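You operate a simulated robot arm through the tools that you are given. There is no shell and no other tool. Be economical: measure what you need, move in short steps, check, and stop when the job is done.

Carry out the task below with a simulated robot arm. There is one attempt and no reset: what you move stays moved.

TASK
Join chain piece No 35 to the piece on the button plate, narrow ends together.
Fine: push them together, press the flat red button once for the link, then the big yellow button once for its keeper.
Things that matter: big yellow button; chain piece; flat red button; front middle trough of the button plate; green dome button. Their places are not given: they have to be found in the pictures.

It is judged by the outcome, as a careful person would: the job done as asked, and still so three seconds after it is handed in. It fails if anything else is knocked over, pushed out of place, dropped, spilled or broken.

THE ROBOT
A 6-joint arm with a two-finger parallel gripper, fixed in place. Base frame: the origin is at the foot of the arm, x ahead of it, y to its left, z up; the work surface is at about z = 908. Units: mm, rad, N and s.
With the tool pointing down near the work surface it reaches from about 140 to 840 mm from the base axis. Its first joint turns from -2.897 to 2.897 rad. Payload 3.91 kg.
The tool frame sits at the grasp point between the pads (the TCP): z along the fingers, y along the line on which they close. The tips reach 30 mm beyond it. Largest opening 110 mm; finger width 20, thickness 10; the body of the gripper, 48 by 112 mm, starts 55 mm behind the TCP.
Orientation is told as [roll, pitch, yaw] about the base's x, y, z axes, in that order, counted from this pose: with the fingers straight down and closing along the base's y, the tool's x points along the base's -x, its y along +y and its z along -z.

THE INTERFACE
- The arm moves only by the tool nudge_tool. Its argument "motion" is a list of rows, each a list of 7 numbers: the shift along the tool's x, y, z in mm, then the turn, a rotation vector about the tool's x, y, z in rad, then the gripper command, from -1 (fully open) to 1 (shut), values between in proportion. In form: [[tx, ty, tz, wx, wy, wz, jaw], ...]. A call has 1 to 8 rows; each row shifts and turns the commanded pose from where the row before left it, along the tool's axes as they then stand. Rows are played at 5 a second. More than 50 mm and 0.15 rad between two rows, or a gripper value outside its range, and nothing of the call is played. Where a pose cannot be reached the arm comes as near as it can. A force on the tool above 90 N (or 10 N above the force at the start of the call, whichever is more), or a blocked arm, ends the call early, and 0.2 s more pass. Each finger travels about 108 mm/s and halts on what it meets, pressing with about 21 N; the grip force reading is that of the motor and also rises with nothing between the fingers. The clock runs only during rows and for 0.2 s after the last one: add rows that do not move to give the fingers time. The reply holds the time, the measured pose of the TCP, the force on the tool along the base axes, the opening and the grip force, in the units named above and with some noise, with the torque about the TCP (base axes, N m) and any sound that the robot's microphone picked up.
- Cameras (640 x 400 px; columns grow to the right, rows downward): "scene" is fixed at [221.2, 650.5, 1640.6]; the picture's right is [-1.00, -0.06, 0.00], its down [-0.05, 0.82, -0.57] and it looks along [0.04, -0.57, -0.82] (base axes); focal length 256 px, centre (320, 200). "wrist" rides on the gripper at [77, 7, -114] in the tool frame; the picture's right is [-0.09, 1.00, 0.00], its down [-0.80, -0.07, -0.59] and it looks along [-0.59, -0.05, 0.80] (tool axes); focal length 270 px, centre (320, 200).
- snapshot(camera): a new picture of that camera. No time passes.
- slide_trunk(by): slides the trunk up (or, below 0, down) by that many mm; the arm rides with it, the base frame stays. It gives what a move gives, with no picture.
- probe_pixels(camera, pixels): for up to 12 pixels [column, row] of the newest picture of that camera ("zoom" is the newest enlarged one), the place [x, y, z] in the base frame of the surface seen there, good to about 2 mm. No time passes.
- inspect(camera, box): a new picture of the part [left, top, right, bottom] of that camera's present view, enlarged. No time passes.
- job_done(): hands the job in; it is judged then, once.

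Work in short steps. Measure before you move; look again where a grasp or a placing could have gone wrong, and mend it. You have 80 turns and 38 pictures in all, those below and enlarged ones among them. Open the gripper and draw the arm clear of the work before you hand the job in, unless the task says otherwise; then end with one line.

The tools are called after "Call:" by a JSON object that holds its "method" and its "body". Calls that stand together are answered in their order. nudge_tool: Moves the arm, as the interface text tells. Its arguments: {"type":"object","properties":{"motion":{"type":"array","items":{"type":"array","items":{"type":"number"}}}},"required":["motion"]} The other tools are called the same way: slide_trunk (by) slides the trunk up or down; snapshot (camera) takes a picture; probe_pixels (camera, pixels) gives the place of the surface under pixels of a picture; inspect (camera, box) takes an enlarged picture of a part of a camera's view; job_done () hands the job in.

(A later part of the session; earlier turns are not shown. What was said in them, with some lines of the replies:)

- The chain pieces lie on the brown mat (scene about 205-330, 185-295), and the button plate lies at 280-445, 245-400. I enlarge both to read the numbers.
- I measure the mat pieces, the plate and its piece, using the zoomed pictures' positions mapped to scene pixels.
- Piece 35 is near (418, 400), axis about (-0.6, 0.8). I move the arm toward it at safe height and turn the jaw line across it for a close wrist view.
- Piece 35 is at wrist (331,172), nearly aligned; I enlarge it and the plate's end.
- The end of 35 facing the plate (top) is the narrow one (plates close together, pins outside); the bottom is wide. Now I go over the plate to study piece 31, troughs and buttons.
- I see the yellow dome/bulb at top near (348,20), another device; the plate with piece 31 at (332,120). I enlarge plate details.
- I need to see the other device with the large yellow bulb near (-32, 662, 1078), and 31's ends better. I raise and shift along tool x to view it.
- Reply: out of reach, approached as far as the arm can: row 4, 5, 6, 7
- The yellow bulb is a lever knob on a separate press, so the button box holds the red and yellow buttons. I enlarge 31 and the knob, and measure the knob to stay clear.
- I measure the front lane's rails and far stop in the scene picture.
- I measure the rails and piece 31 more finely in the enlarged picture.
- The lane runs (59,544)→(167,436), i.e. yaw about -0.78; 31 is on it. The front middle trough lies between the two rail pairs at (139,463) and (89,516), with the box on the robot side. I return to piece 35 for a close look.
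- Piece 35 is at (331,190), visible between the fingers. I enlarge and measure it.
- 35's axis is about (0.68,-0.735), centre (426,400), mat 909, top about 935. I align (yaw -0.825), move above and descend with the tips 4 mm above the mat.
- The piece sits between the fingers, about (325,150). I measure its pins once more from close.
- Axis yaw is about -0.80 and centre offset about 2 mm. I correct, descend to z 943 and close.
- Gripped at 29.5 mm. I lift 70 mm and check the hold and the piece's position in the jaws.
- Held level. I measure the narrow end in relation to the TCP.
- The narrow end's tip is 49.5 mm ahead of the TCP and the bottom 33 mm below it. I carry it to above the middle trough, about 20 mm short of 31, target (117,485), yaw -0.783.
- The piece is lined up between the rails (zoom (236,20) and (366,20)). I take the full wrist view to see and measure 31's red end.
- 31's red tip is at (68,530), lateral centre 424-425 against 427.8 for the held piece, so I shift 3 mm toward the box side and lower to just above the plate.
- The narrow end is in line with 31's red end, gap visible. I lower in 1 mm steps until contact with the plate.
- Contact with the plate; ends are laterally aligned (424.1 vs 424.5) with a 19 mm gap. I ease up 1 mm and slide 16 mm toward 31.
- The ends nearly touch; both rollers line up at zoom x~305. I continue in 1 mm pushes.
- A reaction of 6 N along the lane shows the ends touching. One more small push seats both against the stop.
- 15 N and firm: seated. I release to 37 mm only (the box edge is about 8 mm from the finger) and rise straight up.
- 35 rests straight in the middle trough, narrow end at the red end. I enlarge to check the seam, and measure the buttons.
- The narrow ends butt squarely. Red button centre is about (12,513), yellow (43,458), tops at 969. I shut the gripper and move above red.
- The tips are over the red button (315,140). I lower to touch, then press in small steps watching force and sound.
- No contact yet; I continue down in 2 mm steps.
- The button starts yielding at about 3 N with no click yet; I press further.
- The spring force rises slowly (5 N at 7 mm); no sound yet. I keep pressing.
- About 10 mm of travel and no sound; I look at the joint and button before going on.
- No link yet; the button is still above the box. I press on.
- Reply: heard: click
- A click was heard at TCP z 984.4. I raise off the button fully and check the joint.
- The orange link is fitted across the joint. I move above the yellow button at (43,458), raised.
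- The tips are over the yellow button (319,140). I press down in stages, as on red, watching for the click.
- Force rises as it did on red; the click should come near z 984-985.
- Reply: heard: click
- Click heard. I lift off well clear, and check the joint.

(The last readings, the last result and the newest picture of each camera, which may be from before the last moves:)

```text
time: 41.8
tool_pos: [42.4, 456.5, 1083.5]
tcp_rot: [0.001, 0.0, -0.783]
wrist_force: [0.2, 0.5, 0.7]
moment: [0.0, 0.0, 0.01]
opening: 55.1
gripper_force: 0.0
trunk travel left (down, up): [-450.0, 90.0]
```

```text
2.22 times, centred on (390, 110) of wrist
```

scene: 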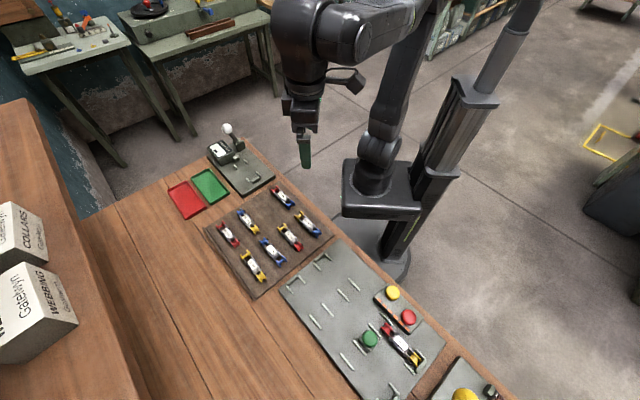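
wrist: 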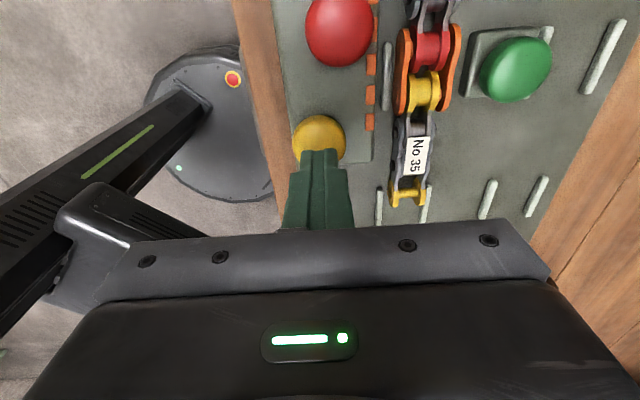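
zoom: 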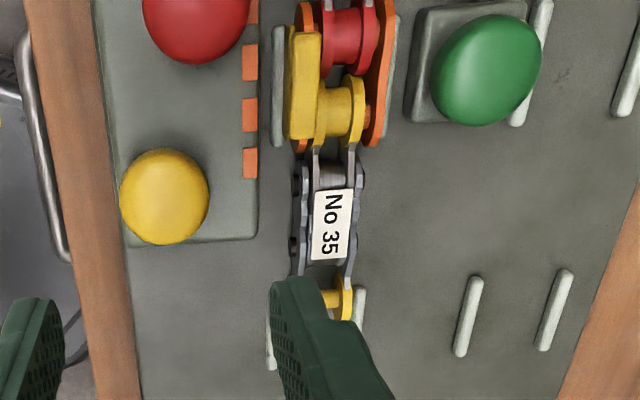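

The yellow keeper is on the link. I raise further, open the gripper, and check the whole scene.

Call:
{"method": "nudge_tool", "body": {"motion": [[0, 0, -45, 0, 0, 0, -0.5], [0, 0, -45, 0, 0, 0, -1], [-40, 0, -20, 0, 0, 0, -1], [-40, 0, 0, 0, 0, 0, -1], [-40, 0, 0, 0, 0, 0, -1], [0, 0, 0, 0, 0, 0, -1]]}}

Call:
{"method": "snapshot", "body": {"camera": "scene"}}

Call:
{"method": "inspect", "body": {"camera": "scene", "box": [310, 240, 450, 380]}}

```text
time: 43.2
tool_pos: [129.8, 371.8, 1193.6]
tcp_rot: [0.001, -0.001, -0.781]
wrist_force: [-0.3, 0.1, 0.1]
moment: [0.02, -0.02, -0.02]
opening: 109.8
gripper_force: 0.1
trunk travel left (down, up): [-450.0, 90.0]
```

```text
8 pictures are left
```

scene: 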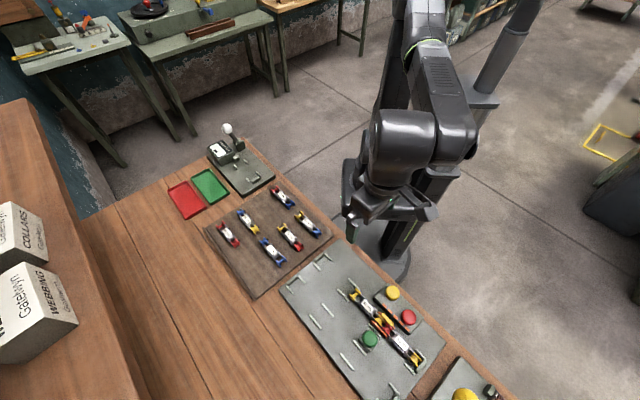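

```text
2.86 times, centred on (380, 310) of scene
```

zoom: 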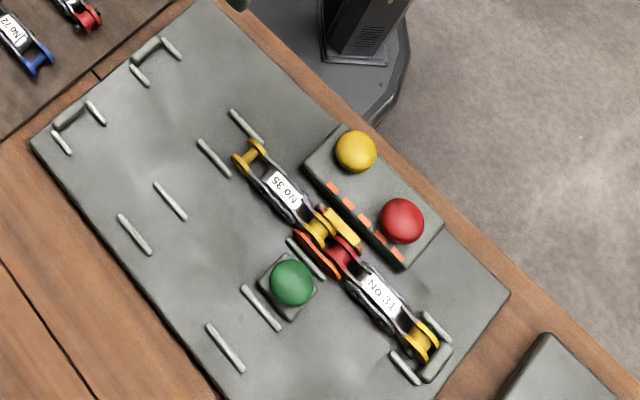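

The pieces are joined with link and keeper, all else is undisturbed, and the arm is clear and open. I hand in.

Call:
{"method": "job_done", "body": {}}

```text
The job is handed in.
```

Piece No 35 is joined to No 31 on the button plate, narrow ends together. I pressed red once for the link and yellow once for its keeper; each gave a click, and both parts showed in place before hand-in.
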